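You operate a simulated robot arm through the tools that you are given. There is no shell and no other tool. Be economical: measure what you need, move in short steps, check, and stop when the job is done.

Carry out the task below with a simulated two-armed robot. There is one attempt and no reset: what you move stays moved.

TASK
Spin-test the bearing on the tester and the one on the sheet; sort them into the trays.
Fine: one test each; SMOOTH on the display means the good tray, ROUGH the rework tray.

Only the result counts: the job must be done as asked and must still hold three seconds after the hand-in. Knocking over, shifting, dropping, spilling or breaking anything else fails it. Flat cloth is picked up by pressing the open fingertips on it (5 to 10 N) and closing them slowly along it; thin cloth reads only 2 to 8 mm in the jaws.

THE ROBOT
Two 7-joint arms with two-finger parallel grippers on one trunk, on a base that drives. Base frame: it is fixed to the floor where the robot stands at the start and does not move with it; the origin is under the middle of the robot, x ahead of it, y to its left, z up. Units: mm, degrees, N and s.
The left shoulder is at the start at [57, 182, 1164], the right one opposite. With the tool pointing down near the work surface each hand reaches from about 280 to 740 mm from the robot's upright axis, wherever it stands, measured 20 degrees to its own side. Places, roughly: bearing [500, 1500, 1000]; feed lever [700, 1100, 1000]; filler knob [700, 1200, 900]; grease knob [700, 500, 1000]; grease lever [600, 500, 1000]; inner ring [750, 1250, 1000]; offset lever [500, 1000, 900]; outer ring [750, 1500, 1000]; press lever [700, 700, 1000]; spreader [500, 1300, 1000]. Payload 3.91 kg a hand.
The TCP of each hand is the grasp point between the finger pads, 30 mm short of the fingertips. In the tool frame z runs along the fingers and y along their closing line. Largest opening 110 mm; finger width 20, thickness 10; the body of the gripper, 48 by 112 mm, starts 55 mm behind the TCP.
Orientation is that of the tool frame in the base frame, as a unit quaternion [x, y, z, w]. With the fingers straight down and closing along the base's y, the tool's x points along the base's -x, its y along +y and its z along -z.

THE INTERFACE
- The arms move only by the tool nudge_tool. It takes "left_increments", "right_increments" or both (then of equal length, played together; a hand with none holds still); each is a list of rows, each a list of 7 numbers: the shift along the base's x, y, z in units of 20 mm (1.0 is 20 mm), then the turn, a rotation vector about the base's x, y, z in units of 5 degrees (1.0 is 5 degrees), then the finger opening in mm, from 0 to 110. In form: [[tx, ty, tz, wx, wy, wz, fingers], ...]. A call has 1 to 10 rows; each row shifts and turns the commanded pose from where the row before left it. A call with a number of a shift or a turn outside -1 to 1 is refused whole. Each row takes 0.2 s and may step no farther than 50 mm and 8.6 degrees from the row before; otherwise, or with a gripper value out of range, the whole call is refused. A pose out of reach is approached as far as the arm can. The call stops where the force on the tool passes 50 N (or 10 N more than at its start, if that is more) or the arm is blocked; 0.2 s more then pass. The fingers move at their own pace (about 72 mm/s each) and stop on an object; they squeeze with about 23 N. The grip force told is the motor's: it shows also when the fingers shut on nothing. Time passes only in rows, and 0.2 s behind the last, so rows that do not move let the fingers close. It gives the time, the measured TCP pose, the force on the tool (base axes), the opening and the grip force at its end, in the units of the frame above (readings bear some noise), with the torque about the TCP (base axes, N m) and any sound that the robot's microphone picked up, and new pictures: "pictures" is both (left out), scene, wrist or none (wrist: the cameras of the hands that moved).
- Cameras (640 x 400 px; columns grow to the right, rows downward): "scene" is now at [187.5, 34.3, 1378]; the picture's right is [0.39, -0.92, 0.00], its down [-0.36, -0.15, -0.92] and it looks along [0.85, 0.36, -0.39] (base axes); focal length 214 px, centre (320, 200). "left" rides on the left gripper at [72, -17, -103] in its tool frame; the picture's right is [0.23, 0.97, 0.00], its down [-0.76, 0.18, -0.62] and it looks along [-0.61, 0.14, 0.78] (tool axes); focal length 222 px, centre (320, 200). "right" rides on the right gripper at [72, 17, -103] in its tool frame; the picture's right is [-0.23, 0.97, 0.00], its down [-0.76, -0.18, -0.62] and it looks along [-0.61, -0.14, 0.78] (tool axes); focal length 222 px, centre (320, 200). There is no depth. A picture from a camera that has moved, and an enlarged one, comes with that camera's place and axes in the base frame and with its lens.
- move_column(by): slides the trunk up (or, below 0, down) by that many mm; the arms and the scene camera ride with it, the base frame stays. It gives what a move gives, with no picture.
- roll_base(legs): drives the robot by 1 to 6 legs, each [ahead, left, turn to the left] in mm, mm and degrees, along the robot's own axes; the way and the turn of a leg run together, so that a leg with both is an arc; at most 1500 mm and 180 degrees a leg. The arms and the cameras ride along, it lands a little off, and it stops where it bumps. It gives what a move gives, and a new picture of the scene camera.
- pan_tilt(pan, tilt): turns the head with the scene camera to pan (to the left, within 80 degrees either way) and tilt (down, from -29 to 69), counted from straight ahead of the robot. It gives what a move gives, and a new picture of the scene camera.
- close_up(camera, box): a new picture of the part [left, top, right, bottom] of that camera's present view, enlarged. It takes no simulated time.
- hand_in(): hands the job in; it is judged then, once.

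Work in short steps. Places have to be worked out from the pictures, the camera data and where the tool is seen: move nearer, look again, correct. Check each grasp and each placing, and mend what went wrong. You have 120 turns and 260 pictures in all, those below and enlarged ones among them. Open the grippers and draw the arms clear of the work before you hand the job in, unless the task says otherwise; then end with one line.

The tools are called after "Call:" as a command line: name --argument value ..., lists and objects as JSON in quotes. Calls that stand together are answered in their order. nudge_tool: Moves the arms, as the interface text tells. Its arguments: {"type":"object","properties":{"left_increments":{"type":"array","items":{"type":"array","items":{"type":"number"}}},"right_increments":{"type":"array","items":{"type":"array","items":{"type":"number"}}},"pictures":{"type":"string","enum":["both","scene","wrist","none"]}},"required":[]} The other tools are called the same way: move_column (by) slides the trunk up or down; roll_base (legs) drives the base; pan_tilt (pan, tilt) turns the head that bears the scene camera; close_up (camera, box) takes an enlarged picture of a part of a camera's view; hand_in () hands the job in.

At the start:

```text
time: 0.0
left_position: [325.3, 420.6, 1226.8]
left_ee_rot: [0.001, 1.0, 0.0, 0.0]
left_contact_force: [0.6, -0.6, 0.1]
left_moment: [0.02, -0.03, -0.05]
left_width: 110.1
left_grip_force: 0.1
right_position: [298.1, 22.9, 1272.6]
right_ee_rot: [0.0, 1.0, 0.001, 0.0]
right_contact_force: [-0.2, 0.0, -0.4]
right_moment: [-0.02, -0.01, 0.02]
right_width: 109.9
right_grip_force: 0.0
trunk travel left (down, up): [-425.0, 89.0]
robot x, y, heading: [-0.4, -0.4, -0.0]
head pan, tilt: [23.0, 22.8]
```

scene: 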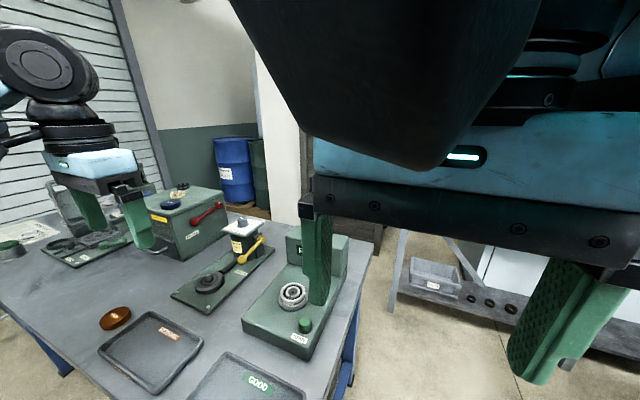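
right: 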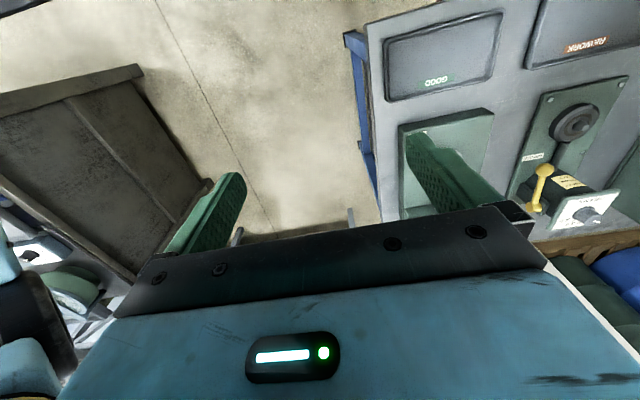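
left: 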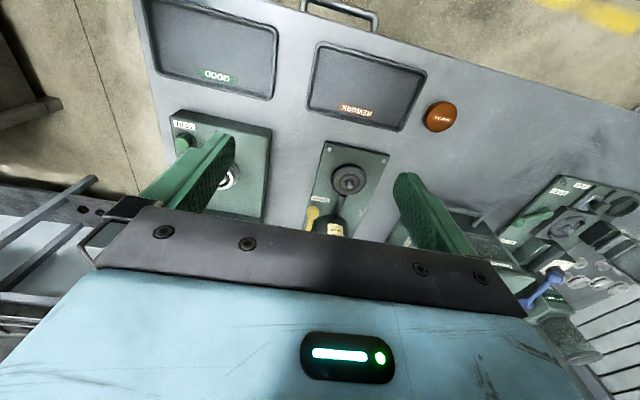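

The right gripper blocks much of the view. I'll first zoom in on the tester and turn the head toward the table's far end.

Call:
close_up --camera "scene" --box '[160, 190, 380, 400]'

Call:
pan_tilt --pan 60 --tilt 30

Call:
close_up --camera "left" --box '[130, 0, 640, 320]'

```text
1.90 times, centred on (270, 295) of scene
camera zoom: at [187.5, 34.3, 1378.0], right [0.39, -0.92, 0.0], down [-0.36, -0.15, -0.92], along [0.85, 0.36, -0.39], focal length 408 px, centre (415, 19)
```

zoom: 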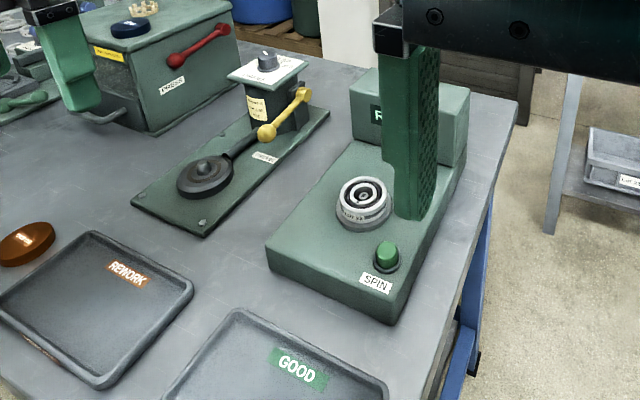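

```text
time: 1.0
left_position: [325.0, 419.9, 1227.6]
left_ee_rot: [0.0, 1.0, 0.0, 0.0]
left_contact_force: [0.2, 0.5, 0.1]
left_moment: [0.05, 0.0, 0.0]
left_width: 110.1
left_grip_force: 0.1
right_position: [298.6, 21.9, 1270.1]
right_ee_rot: [0.002, 1.0, -0.001, -0.002]
right_contact_force: [0.1, 0.1, -0.1]
right_moment: [-0.01, -0.02, -0.01]
right_width: 109.9
right_grip_force: 0.0
trunk travel left (down, up): [-425.0, 89.0]
robot x, y, heading: [1.7, -1.0, -0.1]
head pan, tilt: [60.0, 30.0]
camera scene: at [183.3, 42.8, 1376.3], right [0.48, -0.88, 0.0], down [-0.35, -0.19, -0.92], along [0.8, 0.44, -0.4], focal length 214 px, centre (320, 200)
```

scene: 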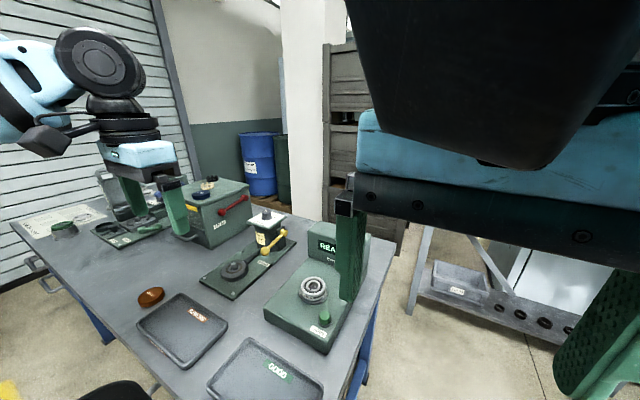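

```text
1.25 times, centred on (385, 160) of left
camera zoom: at [253.8, 403.1, 1330.2], right [-0.23, 0.97, 0.0], down [0.76, 0.18, 0.62], along [0.61, 0.14, -0.78], focal length 278 px, centre (239, 250)
```

zoom: 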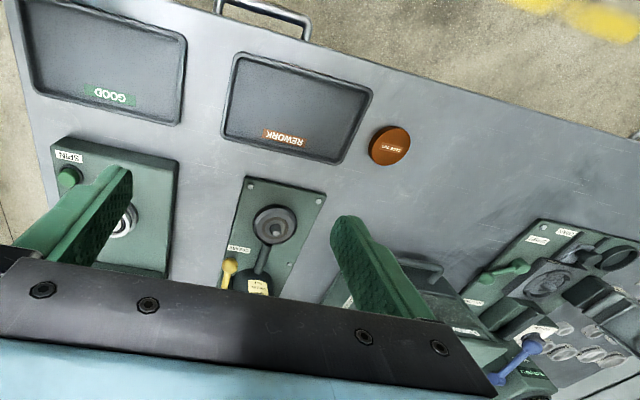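

The camera was still turning; take a fresh look.

Call:
close_up --camera "scene" --box '[0, 0, 640, 400]'

```text
1.00 times, centred on (320, 200) of scene (not enlarged: the box is as wide or as high as the picture)
camera zoom: at [183.3, 42.8, 1376.3], right [0.48, -0.88, 0.0], down [-0.35, -0.19, -0.92], along [0.8, 0.44, -0.4], focal length 214 px, centre (320, 200)
```

zoom: 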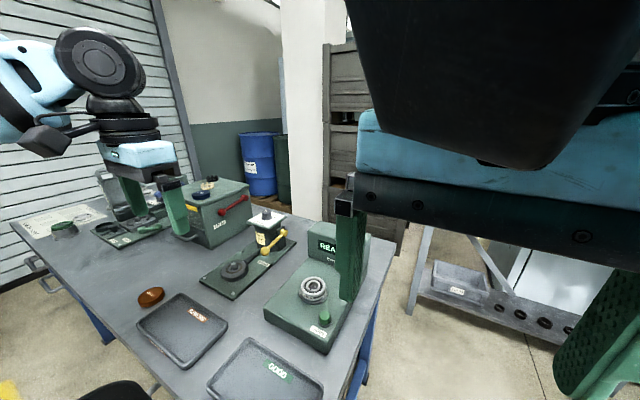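

Move the right arm out of the view (200 mm to the right), letting the head finish turning.

Call:
nudge_tool --right_increments '[[0, -1, 0, 0, 0, 0, 110], [0, -1, 0, 0, 0, 0, 110], [0, -1, 0, 0, 0, 0, 110], [0, -1, 0, 0, 0, 0, 110], [0, -1, 0, 0, 0, 0, 110], [0, -1, 0, 0, 0, 0, 110], [0, -1, 0, 0, 0, 0, 110], [0, -1, 0, 0, 0, 0, 110]]' --pictures "scene"

```text
time: 1.8
left_position: [325.6, 421.0, 1227.2]
left_ee_rot: [0.0, 1.0, 0.0, 0.0]
left_contact_force: [0.2, 0.3, 0.1]
left_moment: [0.0, 0.06, -0.03]
left_width: 110.2
left_grip_force: 0.0
right_position: [306.4, -23.4, 1267.3]
right_ee_rot: [0.025, 1.0, -0.003, -0.003]
right_contact_force: [23.7, 5.0, -5.0]
right_moment: [-0.69, 2.2, -1.0]
right_width: 110.1
right_grip_force: 0.1
trunk travel left (down, up): [-425.0, 89.0]
robot x, y, heading: [-3.3, -0.1, -0.0]
head pan, tilt: [60.0, 30.0]
stopped in row 3 (right hand): the force on the tool passed its limit at 93 N (the readings are from after the stop); the commanded pose is now the measured one
camera scene: at [182.6, 43.3, 1372.6], right [0.49, -0.87, 0.0], down [-0.38, -0.22, -0.9], along [0.78, 0.44, -0.44], focal length 214 px, centre (320, 200)
```

scene: 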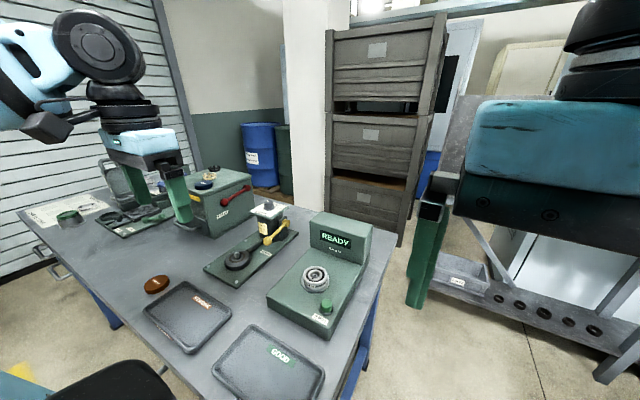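

The head was apparently pressing on the right arm. I move the right hand ahead and down, clear of the head.

Call:
nudge_tool --right_increments '[[1, -0.3, 0, 0, 0, 0, 110], [1, -0.3, 0, 0, 0, 0, 110], [1, -0.5, 0, 0, 0, 0, 110], [0.5, -1, 0, 0, 0, 0, 110], [0, -1, 0, 0, 0, 0, 110], [0, -1, 0, 0, 0, 0, 110], [0, -1, 0, 0, 0, 0, 110], [0, -1, 0, 0, 0, 0, 110]]' --pictures "scene"

```text
time: 2.4
left_position: [325.7, 421.3, 1228.2]
left_ee_rot: [-0.001, 1.0, 0.0, 0.0]
left_contact_force: [0.7, 0.3, 0.4]
left_moment: [0.01, 0.02, -0.01]
left_width: 110.1
left_grip_force: 0.0
right_position: [347.6, -31.9, 1264.1]
right_ee_rot: [0.036, 0.999, -0.002, 0.006]
right_contact_force: [23.0, 47.4, -24.6]
right_moment: [-6.19, 0.93, -4.2]
right_width: 110.0
right_grip_force: 0.1
trunk travel left (down, up): [-425.0, 89.0]
robot x, y, heading: [-3.4, -2.1, -0.3]
head pan, tilt: [60.0, 30.0]
stopped in row 3 (right hand): the force on the tool passed its limit at 74 N (the readings are from after the stop); the commanded pose is now the measured one
camera scene: at [167.0, 63.2, 1369.9], right [0.71, -0.71, 0.0], down [-0.33, -0.33, -0.88], along [0.63, 0.62, -0.47], focal length 214 px, centre (320, 200)
```

scene: 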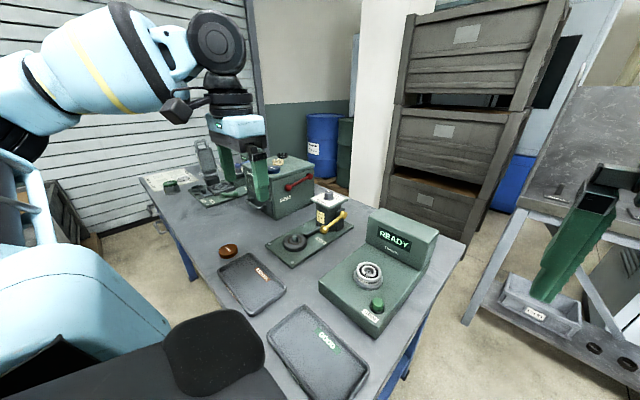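

Still a reaction pushing the hand +x, +y and down. I move it along that direction to unload, with no sideways motion.

Call:
nudge_tool --right_increments '[[0.5, 0.5, -0.5, 0, 0, 0, 110], [1, 0, -0.7, 0, 0, 0, 110], [1, 0, -0.7, 0, 0, 0, 110]]' --pictures "scene"

```text
time: 3.2
left_position: [327.4, 420.1, 1226.0]
left_ee_rot: [0.0, 1.0, 0.0, 0.001]
left_contact_force: [0.3, -0.5, 0.6]
left_moment: [0.0, 0.01, 0.05]
left_width: 110.2
left_grip_force: 0.1
right_position: [394.9, -27.7, 1229.7]
right_ee_rot: [0.029, 1.0, 0.001, 0.007]
right_contact_force: [0.0, -0.6, -0.3]
right_moment: [0.0, 0.0, 0.0]
right_width: 110.3
right_grip_force: 0.1
trunk travel left (down, up): [-425.0, 89.0]
robot x, y, heading: [-2.6, 2.1, -0.1]
head pan, tilt: [60.0, 30.0]
camera scene: at [148.2, 76.4, 1366.4], right [0.87, -0.5, 0.0], down [-0.25, -0.43, -0.87], along [0.43, 0.75, -0.5], focal length 214 px, centre (320, 200)
```

scene: 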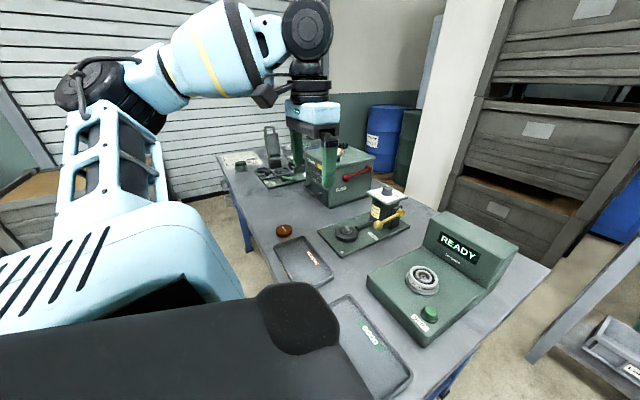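

Clear now, and the display reads READY. Zoom in on the tester and the sheet.

Call:
close_up --camera "scene" --box '[340, 190, 560, 370]'

Call:
close_up --camera "scene" --box '[210, 110, 340, 210]'

Call:
close_up --camera "right" --box '[320, 0, 640, 200]'

```text
2.22 times, centred on (450, 280) of scene
camera zoom: at [148.2, 76.4, 1366.4], right [0.87, -0.5, 0.0], down [-0.25, -0.43, -0.87], along [0.43, 0.75, -0.5], focal length 477 px, centre (31, 22)
```

zoom: 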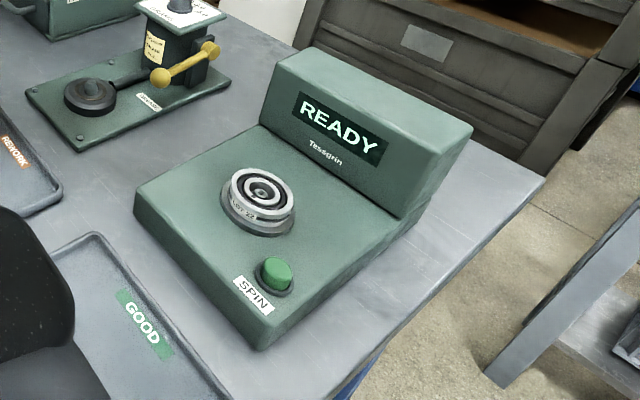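

```text
4.00 times, centred on (275, 160) of scene
camera zoom: at [148.2, 76.4, 1366.4], right [0.87, -0.5, 0.0], down [-0.25, -0.43, -0.87], along [0.43, 0.75, -0.5], focal length 858 px, centre (500, 360)
```

zoom: 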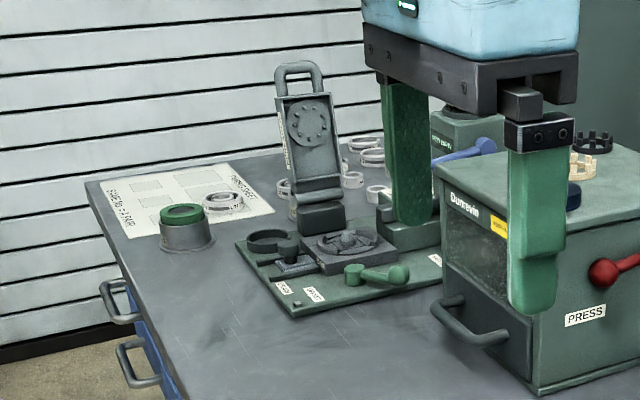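

```text
2.00 times, centred on (480, 100) of right
camera zoom: at [322.9, -6.3, 1333.0], right [0.28, 0.96, 0.01], down [0.74, -0.22, 0.63], along [0.61, -0.17, -0.78], focal length 444 px, centre (0, 400)
```

zoom: 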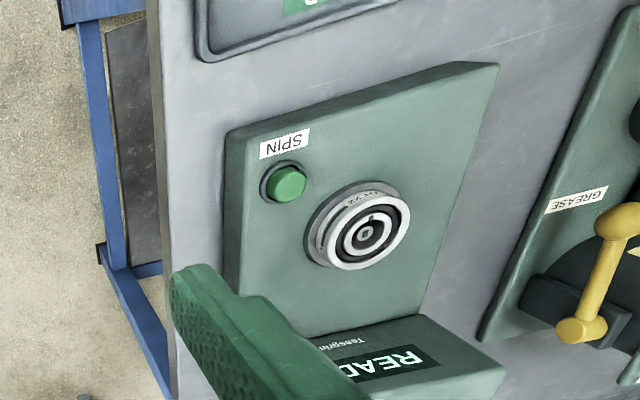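

Triangulated: button top ≈ (478,195,945), bearing ≈ (525,252), top ≈ 967. I bring the right hand, fingers closed, over the button.

Call:
nudge_tool --right_increments '[[0.4, 1, 0, 0, 0, 0, 0], [0.4, 1, 0, 0, 0, 0, 0], [0.4, 1, 0, 0, 0, 0, 0], [0.4, 1, -0.5, 0, 0, 0, 0], [0.4, 1, -1, 0, 0, 0, 0], [0.4, 1, -1, 0, 0, 0, 0], [0.4, 1, -1, 0, 0, 0, 0], [0.4, 1, -1, 0, 0, 0, 0], [0.5, 1, -1, 0, 0, 0, 0], [0.5, 1, -1, 0, 0, 0, 0]]' --pictures "both"

```text
time: 5.6
left_position: [325.8, 421.3, 1227.1]
left_ee_rot: [0.0, 1.0, 0.0, 0.0]
left_contact_force: [0.9, -0.2, 0.0]
left_moment: [0.02, 0.02, -0.04]
left_width: 110.2
left_grip_force: 0.1
right_position: [521.8, 127.5, 1112.1]
right_ee_rot: [0.086, 0.996, 0.014, 0.006]
right_contact_force: [0.1, -0.1, 0.3]
right_moment: [0.04, 0.02, 0.02]
right_width: 0.0
right_grip_force: 22.9
trunk travel left (down, up): [-425.0, 89.0]
robot x, y, heading: [1.2, -0.5, 0.2]
head pan, tilt: [60.0, 30.0]
stopped in row 10 (right hand): the arm was blocked; the commanded pose is now the measured one
camera scene: at [146.9, 76.5, 1366.5], right [0.87, -0.5, 0.0], down [-0.25, -0.43, -0.87], along [0.43, 0.75, -0.5], focal length 214 px, centre (320, 200)
camera right: at [451.5, 152.2, 1214.7], right [0.39, 0.92, 0.03], down [0.71, -0.32, 0.62], along [0.58, -0.22, -0.78], focal length 222 px, centre (320, 200)
```

scene: 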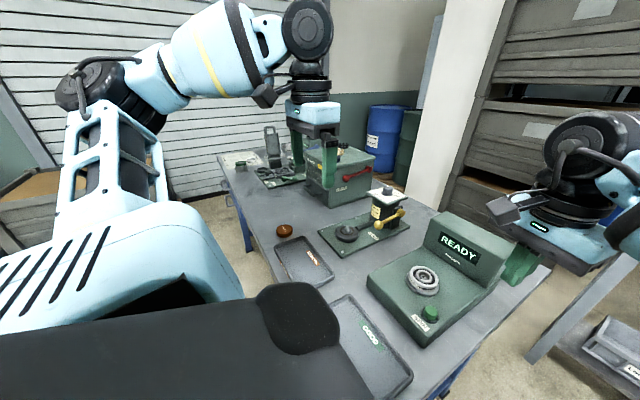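
right: 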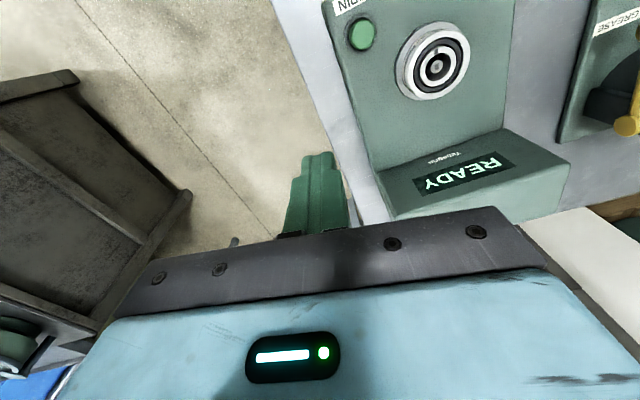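

The right arm runs out of reach there; the left hand is well placed for it. Withdraw the right hand to the right first.

Call:
nudge_tool --right_increments '[[0, -1, 0.5, 0, 0, 0, 0], [0, -1, 0.5, 0, 0, 0, 0], [0, -1, 0.5, 0, 0, 0, 0], [0, -1, 0.5, 0, 0, 0, 0], [0, -1, 0, 0, 0, 0, 0], [0, -1, 0, 0, 0, 0, 0], [-0.5, -1, 0, 0, 0, 0, 0], [-0.5, -1, 0, 0, 0, 0, 0], [-0.5, -1, 0, 0, 0, 0, 0], [-0.5, -1, 0, 0, 0, 0, 0]]' --left_increments '[[0, 0, 0, 0, 0, 0, 0], [0, 0, 0, 0, 0, 0, 0], [0.5, 0, 0, 0, 0, 0, 0], [0.5, 0, 0, 0, 0, 0, 0], [1, -1, 0, 0, 0, 0, 0], [1, -1, 0, 0, 0, 0, 0], [1, -1, 0, 0, 0, 0, 0], [1, -1, 0, 0, 0, 0, 0], [1, -1, 0, 0, 0, 0, 0], [1, -1, 0, 0, 0, 0, 0]]' --pictures "both"

```text
time: 7.8
left_position: [467.6, 297.5, 1225.4]
left_ee_rot: [0.0, 1.0, 0.0, -0.001]
left_contact_force: [-0.1, -0.5, -0.1]
left_moment: [0.01, 0.0, -0.02]
left_width: 0.0
left_grip_force: 23.3
right_position: [481.1, -72.6, 1151.9]
right_ee_rot: [0.083, 0.996, 0.016, 0.006]
right_contact_force: [0.6, -0.7, -0.2]
right_moment: [0.02, -0.01, 0.0]
right_width: 0.2
right_grip_force: 23.4
trunk travel left (down, up): [-425.0, 89.0]
robot x, y, heading: [-1.2, -2.3, 0.2]
head pan, tilt: [60.0, 30.0]
camera scene: at [148.3, 74.6, 1366.5], right [0.87, -0.5, 0.0], down [-0.25, -0.43, -0.87], along [0.43, 0.75, -0.5], focal length 214 px, centre (320, 200)
camera right: at [410.7, -48.2, 1254.3], right [0.39, 0.92, 0.03], down [0.71, -0.32, 0.62], along [0.58, -0.22, -0.78], focal length 222 px, centre (320, 200)
camera left: at [396.1, 280.2, 1329.0], right [-0.23, 0.97, 0.0], down [0.76, 0.18, 0.62], along [0.61, 0.14, -0.78], focal length 222 px, centre (320, 200)
```

scene: 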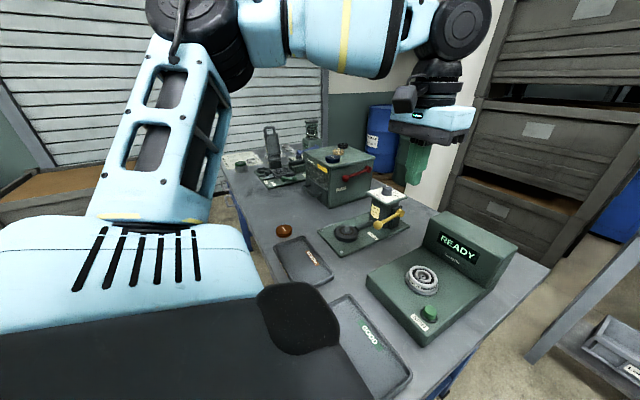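
right: 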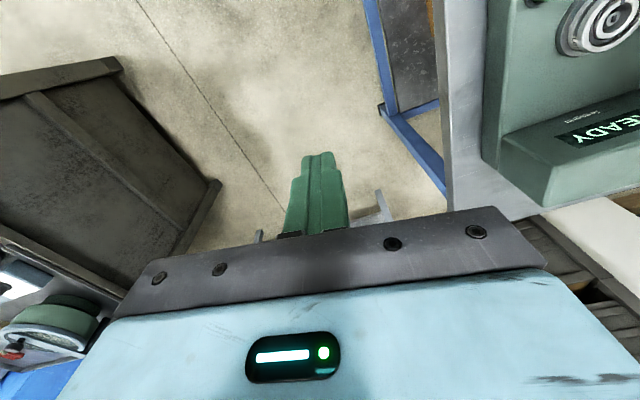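
left: 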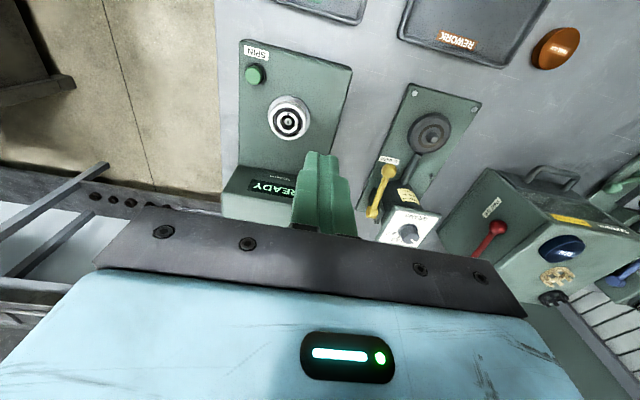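

Left camera confirms the button at ≈ (480,195). Moving the left hand above it.

Call:
nudge_tool --left_increments '[[0.2, -1, 0, 0, 0, 0, 0], [0.2, -1, 0, 0, 0, 0, 0], [0.2, -1, -0.5, 0, 0, 0, 0], [0, -1, -1, 0, 0, 0, 0], [0, -1, -1, 0, 0, 0, 0], [0, -0.1, -1, 0, 0, 0, 0], [0, 0, -1, 0, 0, 0, 0], [0, 0, -1, 0, 0, 0, 0], [0, 0, -1, 0, 0, 0, 0], [0, 0, -1, 0, 0, 0, 0]]' --pictures "both"

```text
time: 10.0
left_position: [477.1, 198.0, 1076.1]
left_ee_rot: [0.0, 1.0, -0.001, 0.0]
left_contact_force: [0.8, 0.1, -0.9]
left_moment: [-0.03, 0.04, 0.01]
left_width: 0.0
left_grip_force: 22.5
right_position: [479.5, -70.6, 1151.7]
right_ee_rot: [0.084, 0.996, 0.014, 0.006]
right_contact_force: [-0.2, 0.0, 0.1]
right_moment: [0.01, 0.02, 0.02]
right_width: 0.0
right_grip_force: 23.1
trunk travel left (down, up): [-425.0, 89.0]
robot x, y, heading: [-0.8, -1.2, -0.0]
head pan, tilt: [60.0, 30.0]
camera scene: at [147.9, 76.3, 1366.4], right [0.87, -0.5, 0.0], down [-0.25, -0.43, -0.87], along [0.43, 0.75, -0.5], focal length 214 px, centre (320, 200)
camera left: at [404.9, 181.4, 1178.5], right [-0.23, 0.97, 0.0], down [0.76, 0.18, 0.62], along [0.61, 0.14, -0.78], focal length 222 px, centre (320, 200)
```

scene: 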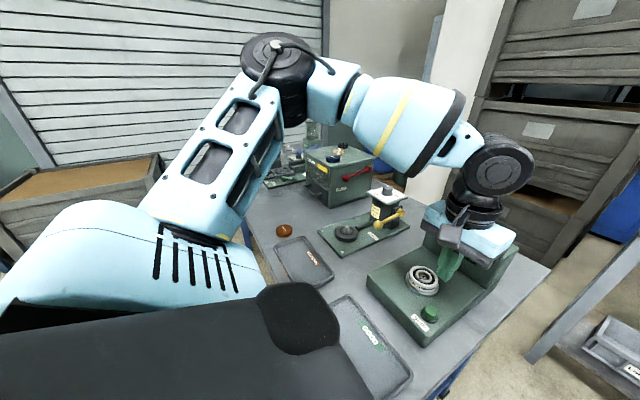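
left: 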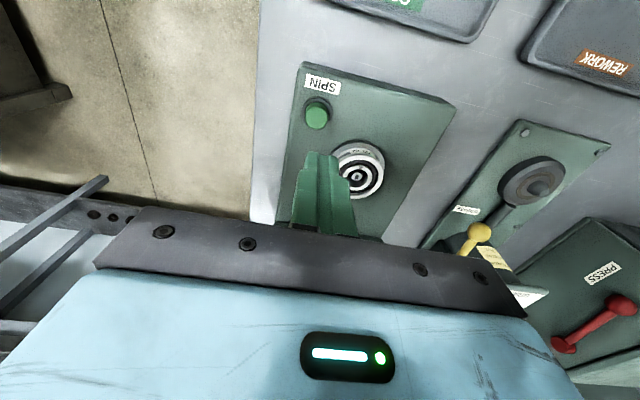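

Button confirmed at (481,195). Descend to just above it.

Call:
nudge_tool --left_increments '[[0.15, -0.15, -1, 0, 0, 0, 0], [0, 0, -1, 0, 0, 0, 0], [0, 0, -1, 0, 0, 0, 0], [0, 0, -1, 0, 0, 0, 0], [0, 0, -0.4, 0, 0, 0, 0], [0, 0, 0, 0, 0, 0, 0]]' --pictures "wrist"

Call:
close_up --camera "scene" --box '[360, 190, 560, 350]'

```text
time: 11.4
left_position: [481.1, 194.5, 990.0]
left_ee_rot: [0.0, 1.0, 0.0, -0.001]
left_contact_force: [0.2, -0.6, -0.6]
left_moment: [-0.04, 0.03, 0.01]
left_width: 0.0
left_grip_force: 23.0
right_position: [480.8, -72.3, 1151.5]
right_ee_rot: [0.083, 0.996, 0.014, 0.006]
right_contact_force: [-0.2, 0.2, 0.9]
right_moment: [-0.01, -0.01, -0.04]
right_width: 0.0
right_grip_force: 23.4
trunk travel left (down, up): [-425.0, 89.0]
robot x, y, heading: [-0.7, 1.4, 0.1]
head pan, tilt: [60.0, 30.0]
camera left: at [409.5, 176.7, 1093.2], right [-0.23, 0.97, 0.0], down [0.76, 0.18, 0.62], along [0.61, 0.14, -0.78], focal length 222 px, centre (320, 200)
```

left: 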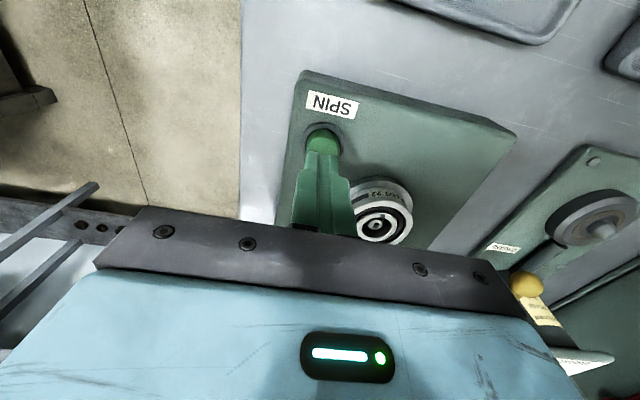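

```text
2.50 times, centred on (460, 270) of scene
camera zoom: at [147.7, 76.2, 1366.5], right [0.87, -0.5, 0.0], down [-0.25, -0.43, -0.87], along [0.43, 0.75, -0.5], focal length 536 px, centre (-30, 25)
```

zoom: 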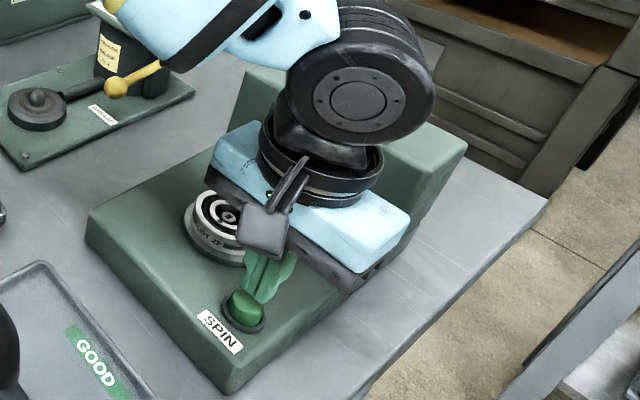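

Tip is over the button, ~15 mm above. Lower in small steps.

Call:
nudge_tool --left_increments '[[-0.15, 0, -0.25, 0, 0, 0, 0], [0, 0, -0.25, 0, 0, 0, 0], [0, 0, -0.2, 0, 0, 0, 0]]' --pictures "none"

```text
time: 12.2
left_position: [477.0, 196.2, 976.8]
left_ee_rot: [0.0, 1.0, 0.0, 0.0]
left_contact_force: [1.0, -0.4, -0.1]
left_moment: [0.0, 0.01, 0.0]
left_width: 0.0
left_grip_force: 23.2
right_position: [479.9, -71.7, 1151.4]
right_ee_rot: [0.084, 0.996, 0.014, 0.006]
right_contact_force: [-0.2, 0.1, 1.4]
right_moment: [0.01, -0.03, -0.02]
right_width: 0.2
right_grip_force: 23.3
trunk travel left (down, up): [-425.0, 89.0]
robot x, y, heading: [2.8, 0.5, -0.3]
head pan, tilt: [60.0, 30.0]
```

No contact yet; continue a few mm.

Call:
nudge_tool --left_increments '[[0, 0, -0.2, 0, 0, 0, 0], [0, 0, -0.2, 0, 0, 0, 0]]' --pictures "none"

Call:
close_up --camera "scene" --box '[360, 190, 560, 350]'

```text
time: 12.8
left_position: [477.3, 195.5, 968.6]
left_ee_rot: [-0.001, 1.0, 0.0, 0.002]
left_contact_force: [-2.8, 2.5, 14.7]
left_moment: [0.07, 0.07, -0.06]
left_width: 0.0
left_grip_force: 23.7
right_position: [478.8, -71.0, 1153.2]
right_ee_rot: [0.084, 0.996, 0.015, 0.007]
right_contact_force: [0.0, 0.1, -0.1]
right_moment: [0.03, 0.03, 0.0]
right_width: 0.0
right_grip_force: 22.8
trunk travel left (down, up): [-425.0, 89.0]
robot x, y, heading: [2.2, 0.7, 0.1]
head pan, tilt: [60.0, 30.0]
heard: click
```

```text
2.50 times, centred on (460, 270) of scene
camera zoom: at [145.8, 76.2, 1366.9], right [0.87, -0.5, 0.0], down [-0.25, -0.43, -0.87], along [0.43, 0.75, -0.5], focal length 536 px, centre (-30, 25)
```

zoom: 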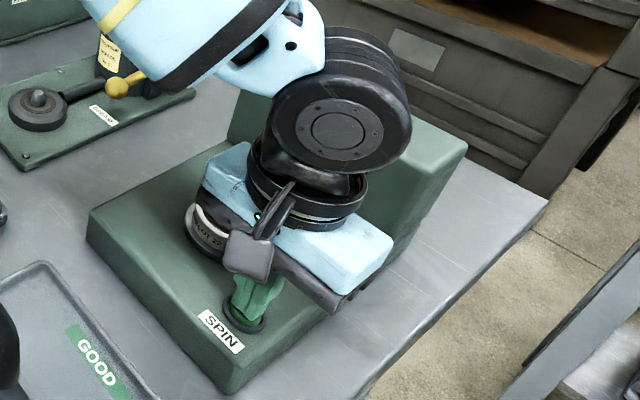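

Click heard: the test has been started. Raise off the button and out of the display's line of sight to read it.

Call:
nudge_tool --left_increments '[[0, 0, 1, 0, 0, 0, 0], [0, 0, 1, 0, 0, 0, 0], [0, 0, 1, 0, 0, 0, 0], [0, 0, 1, 0, 0, 0, 0], [0, 0, 1, 0, 0, 0, 0], [-0.5, 0.5, 1, 0, 0, 0, 0], [-0.5, 1, 1, 0, 0, 0, 0], [-0.5, 1, 0.5, 0, 0, 0, 0], [-0.5, 1, 0, 0, 0, 0, 0], [0, 1, 0, 0, 0, 0, 0]]' --pictures "both"

Call:
close_up --camera "right" --box '[480, 0, 640, 200]'

```text
time: 15.0
left_position: [438.4, 287.0, 1117.6]
left_ee_rot: [0.0, 1.0, 0.0, 0.0]
left_contact_force: [-0.4, -0.1, 0.1]
left_moment: [-0.01, 0.01, 0.03]
left_width: 0.1
left_grip_force: 22.9
right_position: [480.5, -71.3, 1150.2]
right_ee_rot: [0.083, 0.996, 0.014, 0.005]
right_contact_force: [0.2, -0.3, -0.7]
right_moment: [0.0, 0.0, 0.0]
right_width: 0.0
right_grip_force: 23.4
trunk travel left (down, up): [-425.0, 89.0]
robot x, y, heading: [4.7, 1.7, 0.2]
head pan, tilt: [60.0, 30.0]
camera scene: at [147.6, 76.7, 1366.4], right [0.87, -0.5, 0.0], down [-0.25, -0.43, -0.87], along [0.43, 0.75, -0.5], focal length 214 px, centre (320, 200)
camera left: at [366.8, 269.7, 1220.1], right [-0.23, 0.97, 0.0], down [0.76, 0.18, 0.62], along [0.61, 0.14, -0.78], focal length 222 px, centre (320, 200)
```

scene: 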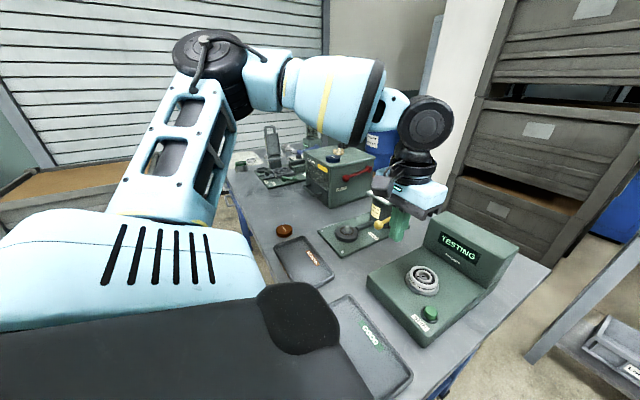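
left: 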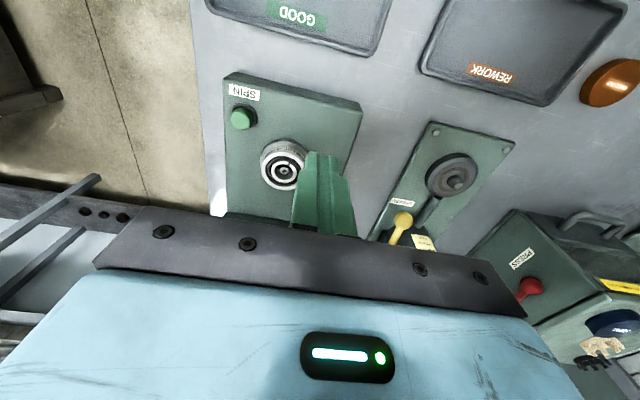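

```text
2.00 times, centred on (560, 100) of right
camera zoom: at [410.2, -45.9, 1254.8], right [0.39, 0.92, 0.03], down [0.71, -0.32, 0.62], along [0.59, -0.22, -0.78], focal length 444 px, centre (-160, 400)
```

zoom: 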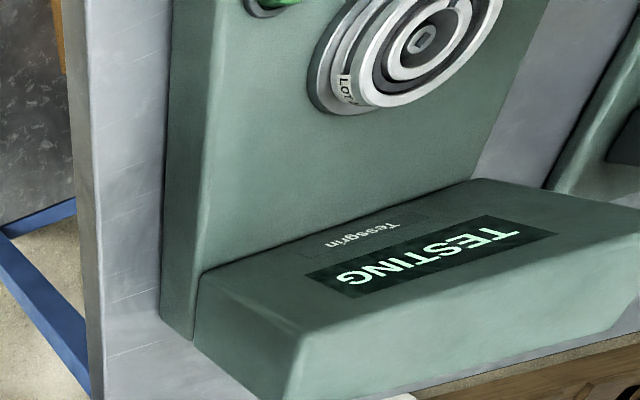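

The tester is running. Meanwhile hold high over the bearing (≈ (525,255)) with the fingers open, waiting for the result.

Call:
nudge_tool --left_increments '[[1, -0.4, 0, 0, 0, 0, 110], [1, -0.4, 0, 0, 0, 0, 110], [1, -0.4, 0, 0, 0, 0, 110], [1, -0.4, 0, 0, 0, 0, 110], [0.3, 0, 0, 0, 0, 0, 110], [0, 0, 0, 0, 0, 0, 110], [0, 0, 0, 0, 0, 0, 110], [0, 0, 0, 0, 0, 0, 110]]' --pictures "both"

Call:
close_up --camera "right" --box '[480, 0, 640, 200]'

```text
time: 16.8
left_position: [524.4, 253.8, 1116.3]
left_ee_rot: [0.0, 1.0, -0.001, 0.0]
left_contact_force: [-0.2, -0.3, -0.1]
left_moment: [0.03, -0.02, 0.02]
left_width: 110.0
left_grip_force: 0.1
right_position: [480.1, -71.3, 1151.0]
right_ee_rot: [0.083, 0.996, 0.015, 0.005]
right_contact_force: [-0.1, 0.9, -0.4]
right_moment: [0.0, -0.02, -0.03]
right_width: 0.2
right_grip_force: 23.0
trunk travel left (down, up): [-425.0, 89.0]
robot x, y, heading: [1.0, 1.0, -0.1]
head pan, tilt: [60.0, 30.0]
camera scene: at [147.6, 76.2, 1366.5], right [0.87, -0.5, 0.0], down [-0.25, -0.43, -0.87], along [0.43, 0.75, -0.5], focal length 214 px, centre (320, 200)
camera left: at [452.4, 236.3, 1220.3], right [-0.23, 0.97, 0.0], down [0.76, 0.18, 0.62], along [0.61, 0.14, -0.78], focal length 222 px, centre (320, 200)
```

scene: 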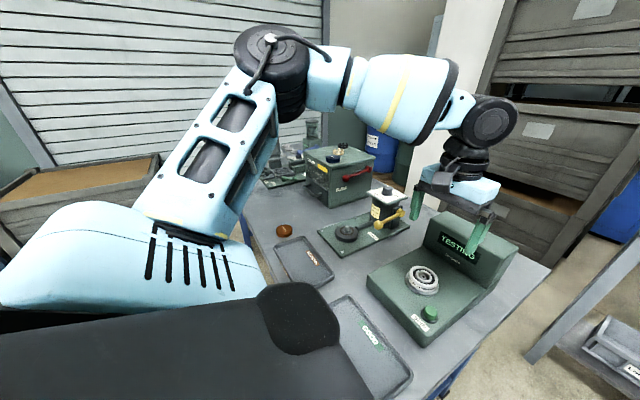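
left: 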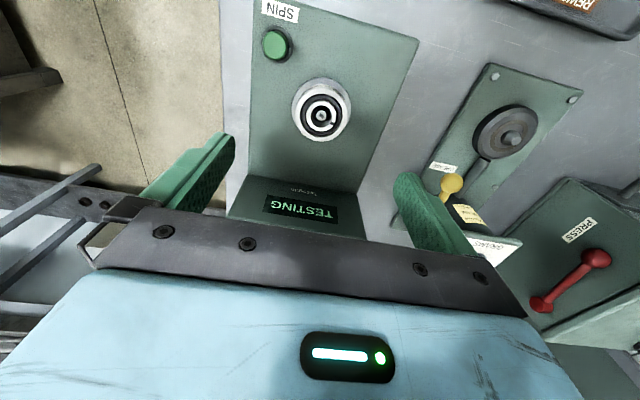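

```text
2.00 times, centred on (560, 100) of right
camera zoom: at [410.2, -46.4, 1254.8], right [0.39, 0.92, 0.03], down [0.71, -0.32, 0.62], along [0.59, -0.22, -0.78], focal length 444 px, centre (-160, 400)
```

zoom: 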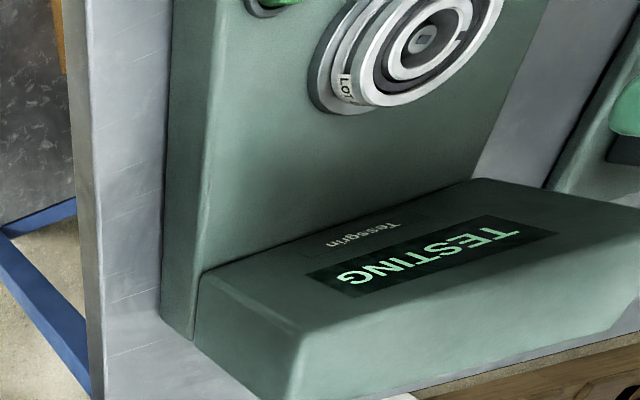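

Still TESTING; wait in place.

Call:
nudge_tool --left_increments '[[0, 0, 0, 0, 0, 0, 110], [0, 0, 0, 0, 0, 0, 110], [0, 0, 0, 0, 0, 0, 110], [0, 0, 0, 0, 0, 0, 110], [0, 0, 0, 0, 0, 0, 110], [0, 0, 0, 0, 0, 0, 110], [0, 0, 0, 0, 0, 0, 110], [0, 0, 0, 0, 0, 0, 110], [0, 0, 0, 0, 0, 0, 110], [0, 0, 0, 0, 0, 0, 110]]' --pictures "wrist"

```text
time: 19.0
left_position: [523.9, 255.4, 1116.5]
left_ee_rot: [0.001, 1.0, 0.0, 0.001]
left_contact_force: [-1.2, 0.2, -0.1]
left_moment: [-0.01, -0.03, 0.01]
left_width: 110.2
left_grip_force: 0.1
right_position: [480.1, -71.7, 1151.6]
right_ee_rot: [0.083, 0.996, 0.014, 0.006]
right_contact_force: [-0.6, -1.2, -0.3]
right_moment: [0.01, 0.02, 0.03]
right_width: 0.0
right_grip_force: 23.1
trunk travel left (down, up): [-425.0, 89.0]
robot x, y, heading: [4.0, 1.7, 0.2]
head pan, tilt: [60.0, 30.0]
camera left: at [452.4, 236.3, 1220.4], right [-0.23, 0.97, 0.0], down [0.76, 0.18, 0.62], along [0.61, 0.14, -0.78], focal length 222 px, centre (320, 200)
```

left: 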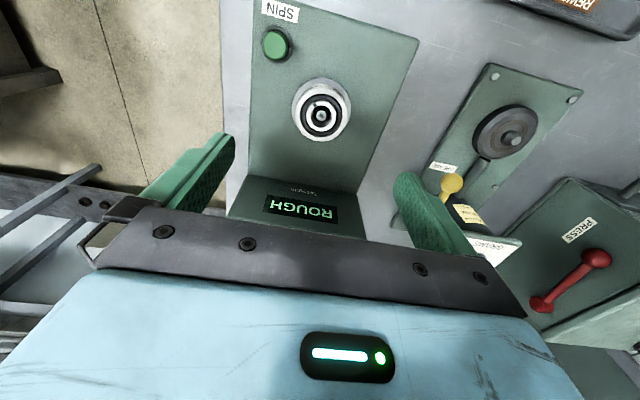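

ROUGH → rework tray. Look closely at the bearing for the grasp.

Call:
close_up --camera "left" --box '[240, 20, 400, 180]'

Call:
close_up --camera "scene" --box '[370, 230, 470, 350]'

```text
2.50 times, centred on (320, 100) of left
camera zoom: at [452.4, 236.3, 1220.4], right [-0.23, 0.97, 0.0], down [0.76, 0.18, 0.62], along [0.61, 0.14, -0.78], focal length 555 px, centre (320, 450)
```

zoom: 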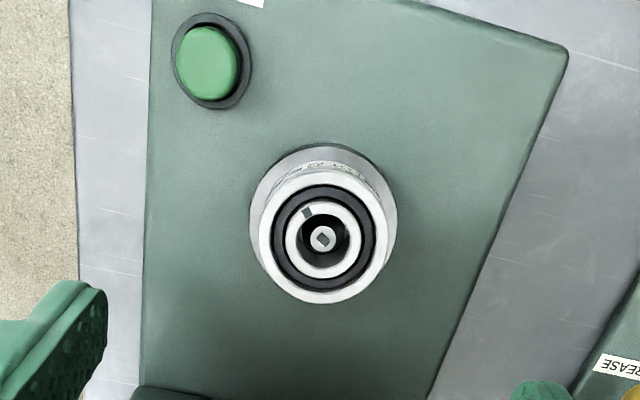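

```text
3.33 times, centred on (420, 290) of scene
camera zoom: at [147.6, 76.2, 1366.5], right [0.87, -0.5, 0.0], down [-0.25, -0.43, -0.87], along [0.43, 0.75, -0.5], focal length 715 px, centre (-13, -100)
```

zoom: 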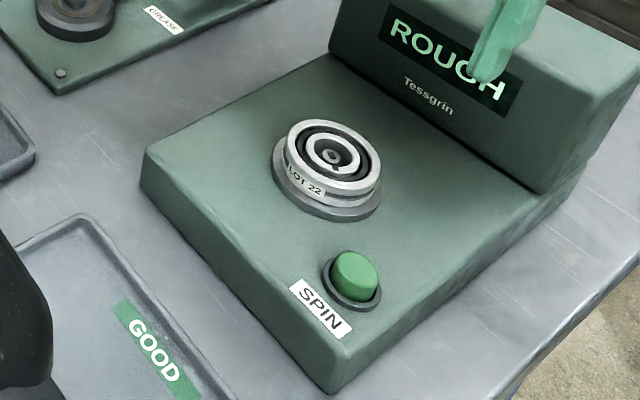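

Bearing "LOT 22", ≈56 mm dia, centre ≈ (533,255), top ≈ 960. Lower with fingers open at 90 to just above, then check.

Call:
nudge_tool --left_increments '[[0.4, 0, -1, 0, 0, 0, 90], [0, 0, -1, 0, 0, 0, 90], [0, 0, -1, 0, 0, 0, 90], [0, 0, -1, 0, 0, 0, 90], [0, 0, -1, 0, 0, 0, 90], [0, 0, -0.8, 0, 0, 0, 90], [0, 0, 0, 0, 0, 0, 90]]' --pictures "wrist"

Call:
close_up --camera "scene" --box '[370, 200, 530, 320]'

Call:
close_up --camera "right" --box '[440, 0, 640, 150]'

```text
time: 20.6
left_position: [531.6, 252.4, 999.9]
left_ee_rot: [-0.001, 1.0, 0.0, 0.0]
left_contact_force: [-0.3, -0.3, 0.2]
left_moment: [0.03, -0.02, 0.0]
left_width: 90.0
left_grip_force: 0.1
right_position: [480.5, -71.5, 1151.0]
right_ee_rot: [0.084, 0.996, 0.014, 0.006]
right_contact_force: [-0.5, 0.1, -0.4]
right_moment: [0.03, -0.03, -0.01]
right_width: 0.1
right_grip_force: 23.5
trunk travel left (down, up): [-425.0, 89.0]
robot x, y, heading: [4.5, -0.3, -0.2]
head pan, tilt: [60.0, 30.0]
camera left: at [459.2, 234.9, 1104.0], right [-0.23, 0.97, 0.0], down [0.76, 0.18, 0.62], along [0.61, 0.14, -0.78], focal length 222 px, centre (320, 200)
```

left: 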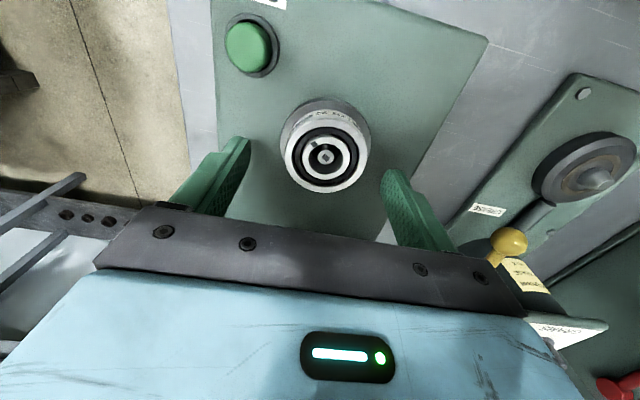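

```text
3.33 times, centred on (450, 260) of scene
camera zoom: at [147.4, 76.1, 1366.5], right [0.87, -0.5, 0.0], down [-0.25, -0.43, -0.87], along [0.43, 0.75, -0.5], focal length 715 px, centre (-113, 0)
```

zoom: 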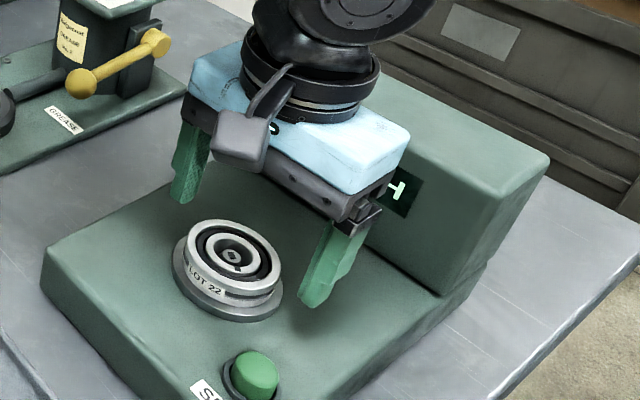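

```text
2.67 times, centred on (540, 75) of right
camera zoom: at [410.0, -46.4, 1254.9], right [0.39, 0.92, 0.03], down [0.71, -0.32, 0.62], along [0.59, -0.22, -0.78], focal length 592 px, centre (-267, 533)
```

zoom: 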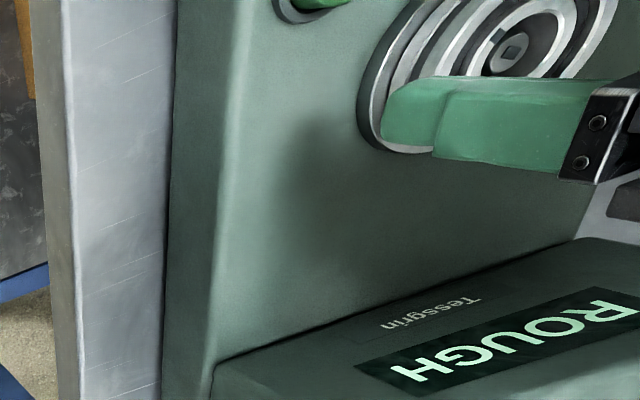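

Consistent: bearing centre (533,256). Shift +3 mm in y and descend to tips beside the ring.

Call:
nudge_tool --left_increments '[[0.07, 0.17, -0.3, 0, 0, 0, 90], [0, 0, -0.3, 0, 0, 0, 90], [0, 0, -0.3, 0, 0, 0, 90], [0, 0, -0.2, 0, 0, 0, 90], [0, 0, 0, 0, 0, 0, 90]]' --pictures "none"

Call:
close_up --camera "scene" --box '[380, 220, 500, 310]'

Call:
close_up --camera "left" --box '[180, 60, 460, 260]'

```text
time: 21.8
left_position: [531.4, 257.2, 978.3]
left_ee_rot: [-0.001, 1.0, 0.001, 0.0]
left_contact_force: [-0.1, 0.3, -0.6]
left_moment: [-0.01, 0.01, 0.0]
left_width: 89.8
left_grip_force: 0.1
right_position: [481.6, -70.2, 1151.2]
right_ee_rot: [0.084, 0.996, 0.014, 0.006]
right_contact_force: [1.1, -0.2, -0.1]
right_moment: [0.0, 0.01, 0.0]
right_width: 0.0
right_grip_force: 22.6
trunk travel left (down, up): [-425.0, 89.0]
robot x, y, heading: [-0.3, 1.8, 0.0]
head pan, tilt: [60.0, 30.0]
```

```text
4.44 times, centred on (440, 265) of scene
camera zoom: at [147.6, 76.1, 1366.5], right [0.87, -0.5, 0.0], down [-0.25, -0.43, -0.87], along [0.43, 0.75, -0.5], focal length 953 px, centre (-213, -89)
```

zoom: 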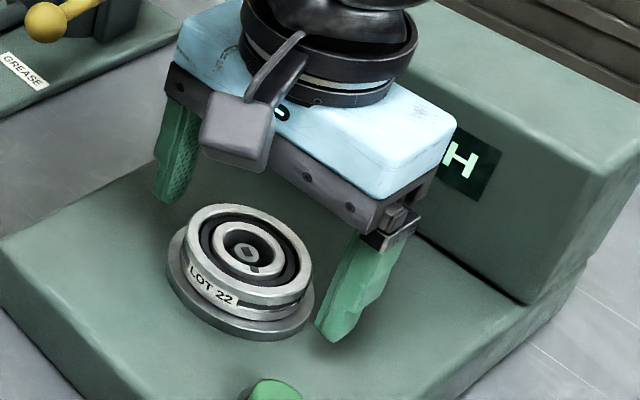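

```text
2.00 times, centred on (320, 160) of left
camera zoom: at [460.8, 239.7, 1082.2], right [-0.23, 0.97, 0.0], down [0.76, 0.18, 0.62], along [0.61, 0.14, -0.78], focal length 444 px, centre (320, 280)
```

zoom: 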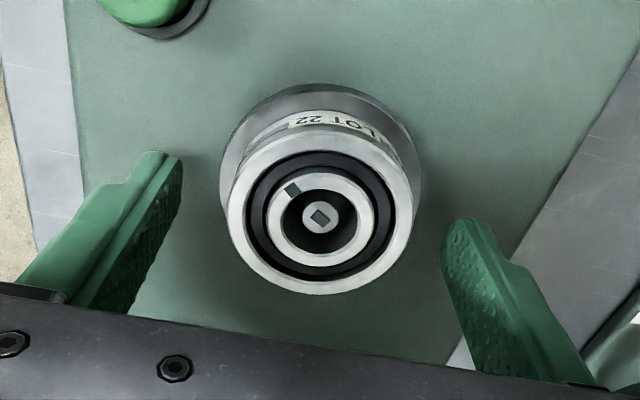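

Tips straddle the ring. Close.

Call:
nudge_tool --left_increments '[[0, 0, 0, 0, 0, 0, 70], [0, 0, 0, 0, 0, 0, 50], [0, 0, 0, 0, 0, 0, 40], [0, 0, 0, 0, 0, 0, 40], [0, 0, 0, 0, 0, 0, 40]]' --pictures "wrist"

Call:
close_up --camera "scene" --box '[380, 220, 500, 310]'

```text
time: 23.0
left_position: [532.8, 257.5, 979.2]
left_ee_rot: [0.0, 1.0, 0.001, 0.0]
left_contact_force: [-0.3, 0.9, 0.2]
left_moment: [0.06, -0.02, 0.02]
left_width: 61.9
left_grip_force: 22.9
right_position: [480.6, -71.4, 1150.7]
right_ee_rot: [0.084, 0.996, 0.015, 0.006]
right_contact_force: [-0.2, 0.2, -0.1]
right_moment: [-0.03, -0.02, -0.01]
right_width: 0.1
right_grip_force: 22.5
trunk travel left (down, up): [-425.0, 89.0]
robot x, y, heading: [-1.9, -2.6, -0.0]
head pan, tilt: [60.0, 30.0]
camera left: at [460.9, 239.9, 1082.2], right [-0.23, 0.97, 0.0], down [0.76, 0.18, 0.62], along [0.61, 0.14, -0.78], focal length 222 px, centre (320, 200)
```

left: 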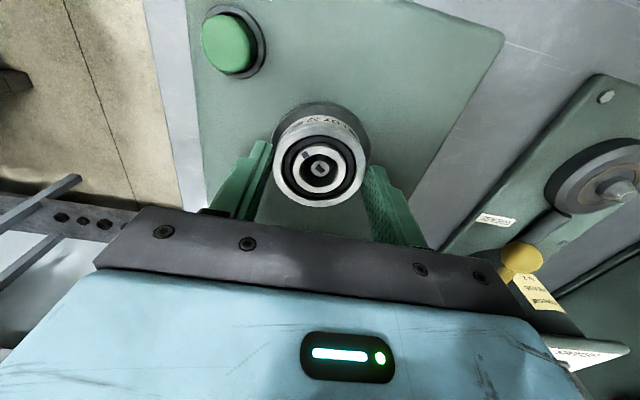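

```text
4.44 times, centred on (440, 265) of scene
camera zoom: at [147.7, 76.2, 1366.4], right [0.87, -0.5, 0.0], down [-0.25, -0.43, -0.87], along [0.43, 0.75, -0.5], focal length 953 px, centre (-213, -89)
```

zoom: 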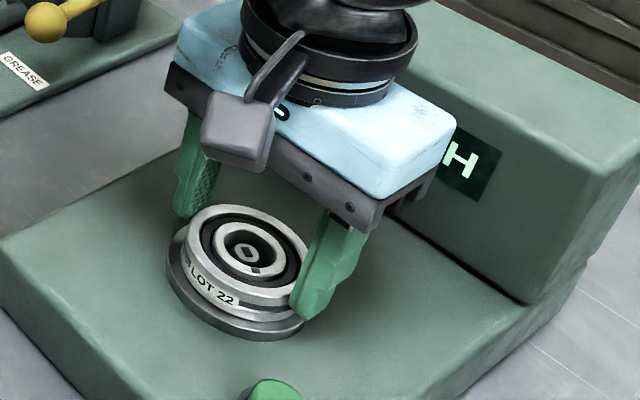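

Gripped at 62 mm. Lift gently.

Call:
nudge_tool --left_increments '[[0, 0, 0.3, 0, 0, 0, 40], [0, 0, 0.5, 0, 0, 0, 40], [0, 0, 1, 0, 0, 0, 40], [0, 0, 1, 0, 0, 0, 40], [0, 0, 1, 0, 0, 0, 40], [0, 0, 1, 0, 0, 0, 40]]' --pictures "both"

```text
time: 24.4
left_position: [532.2, 256.0, 1074.1]
left_ee_rot: [0.0, 1.0, 0.0, 0.0]
left_contact_force: [0.3, -0.4, -1.6]
left_moment: [-0.04, 0.0, -0.02]
left_width: 61.5
left_grip_force: 23.0
right_position: [480.0, -71.8, 1151.4]
right_ee_rot: [0.083, 0.996, 0.014, 0.005]
right_contact_force: [0.4, 0.2, -0.1]
right_moment: [-0.01, 0.01, -0.01]
right_width: 0.1
right_grip_force: 22.8
trunk travel left (down, up): [-425.0, 89.0]
robot x, y, heading: [-1.2, 0.5, 0.2]
head pan, tilt: [60.0, 30.0]
camera scene: at [147.5, 76.0, 1366.5], right [0.87, -0.5, 0.0], down [-0.25, -0.43, -0.87], along [0.43, 0.75, -0.5], focal length 214 px, centre (320, 200)
camera left: at [461.1, 237.7, 1178.2], right [-0.23, 0.97, 0.0], down [0.76, 0.18, 0.62], along [0.61, 0.14, -0.78], focal length 222 px, centre (320, 200)
```

scene: 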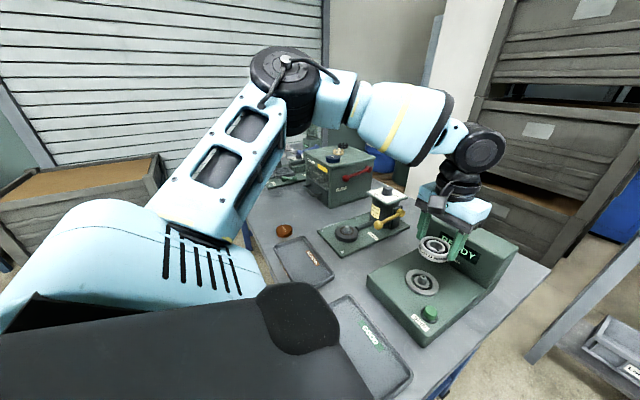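
left: 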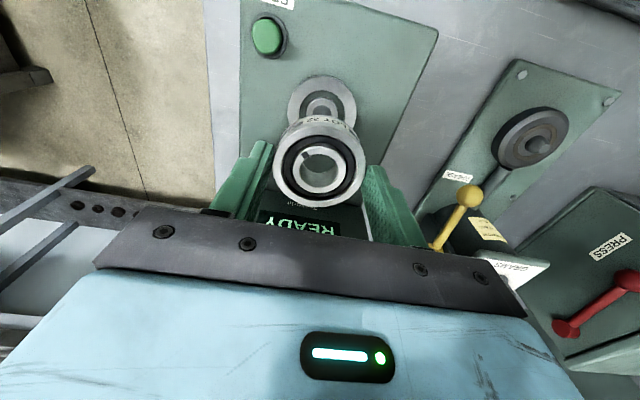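

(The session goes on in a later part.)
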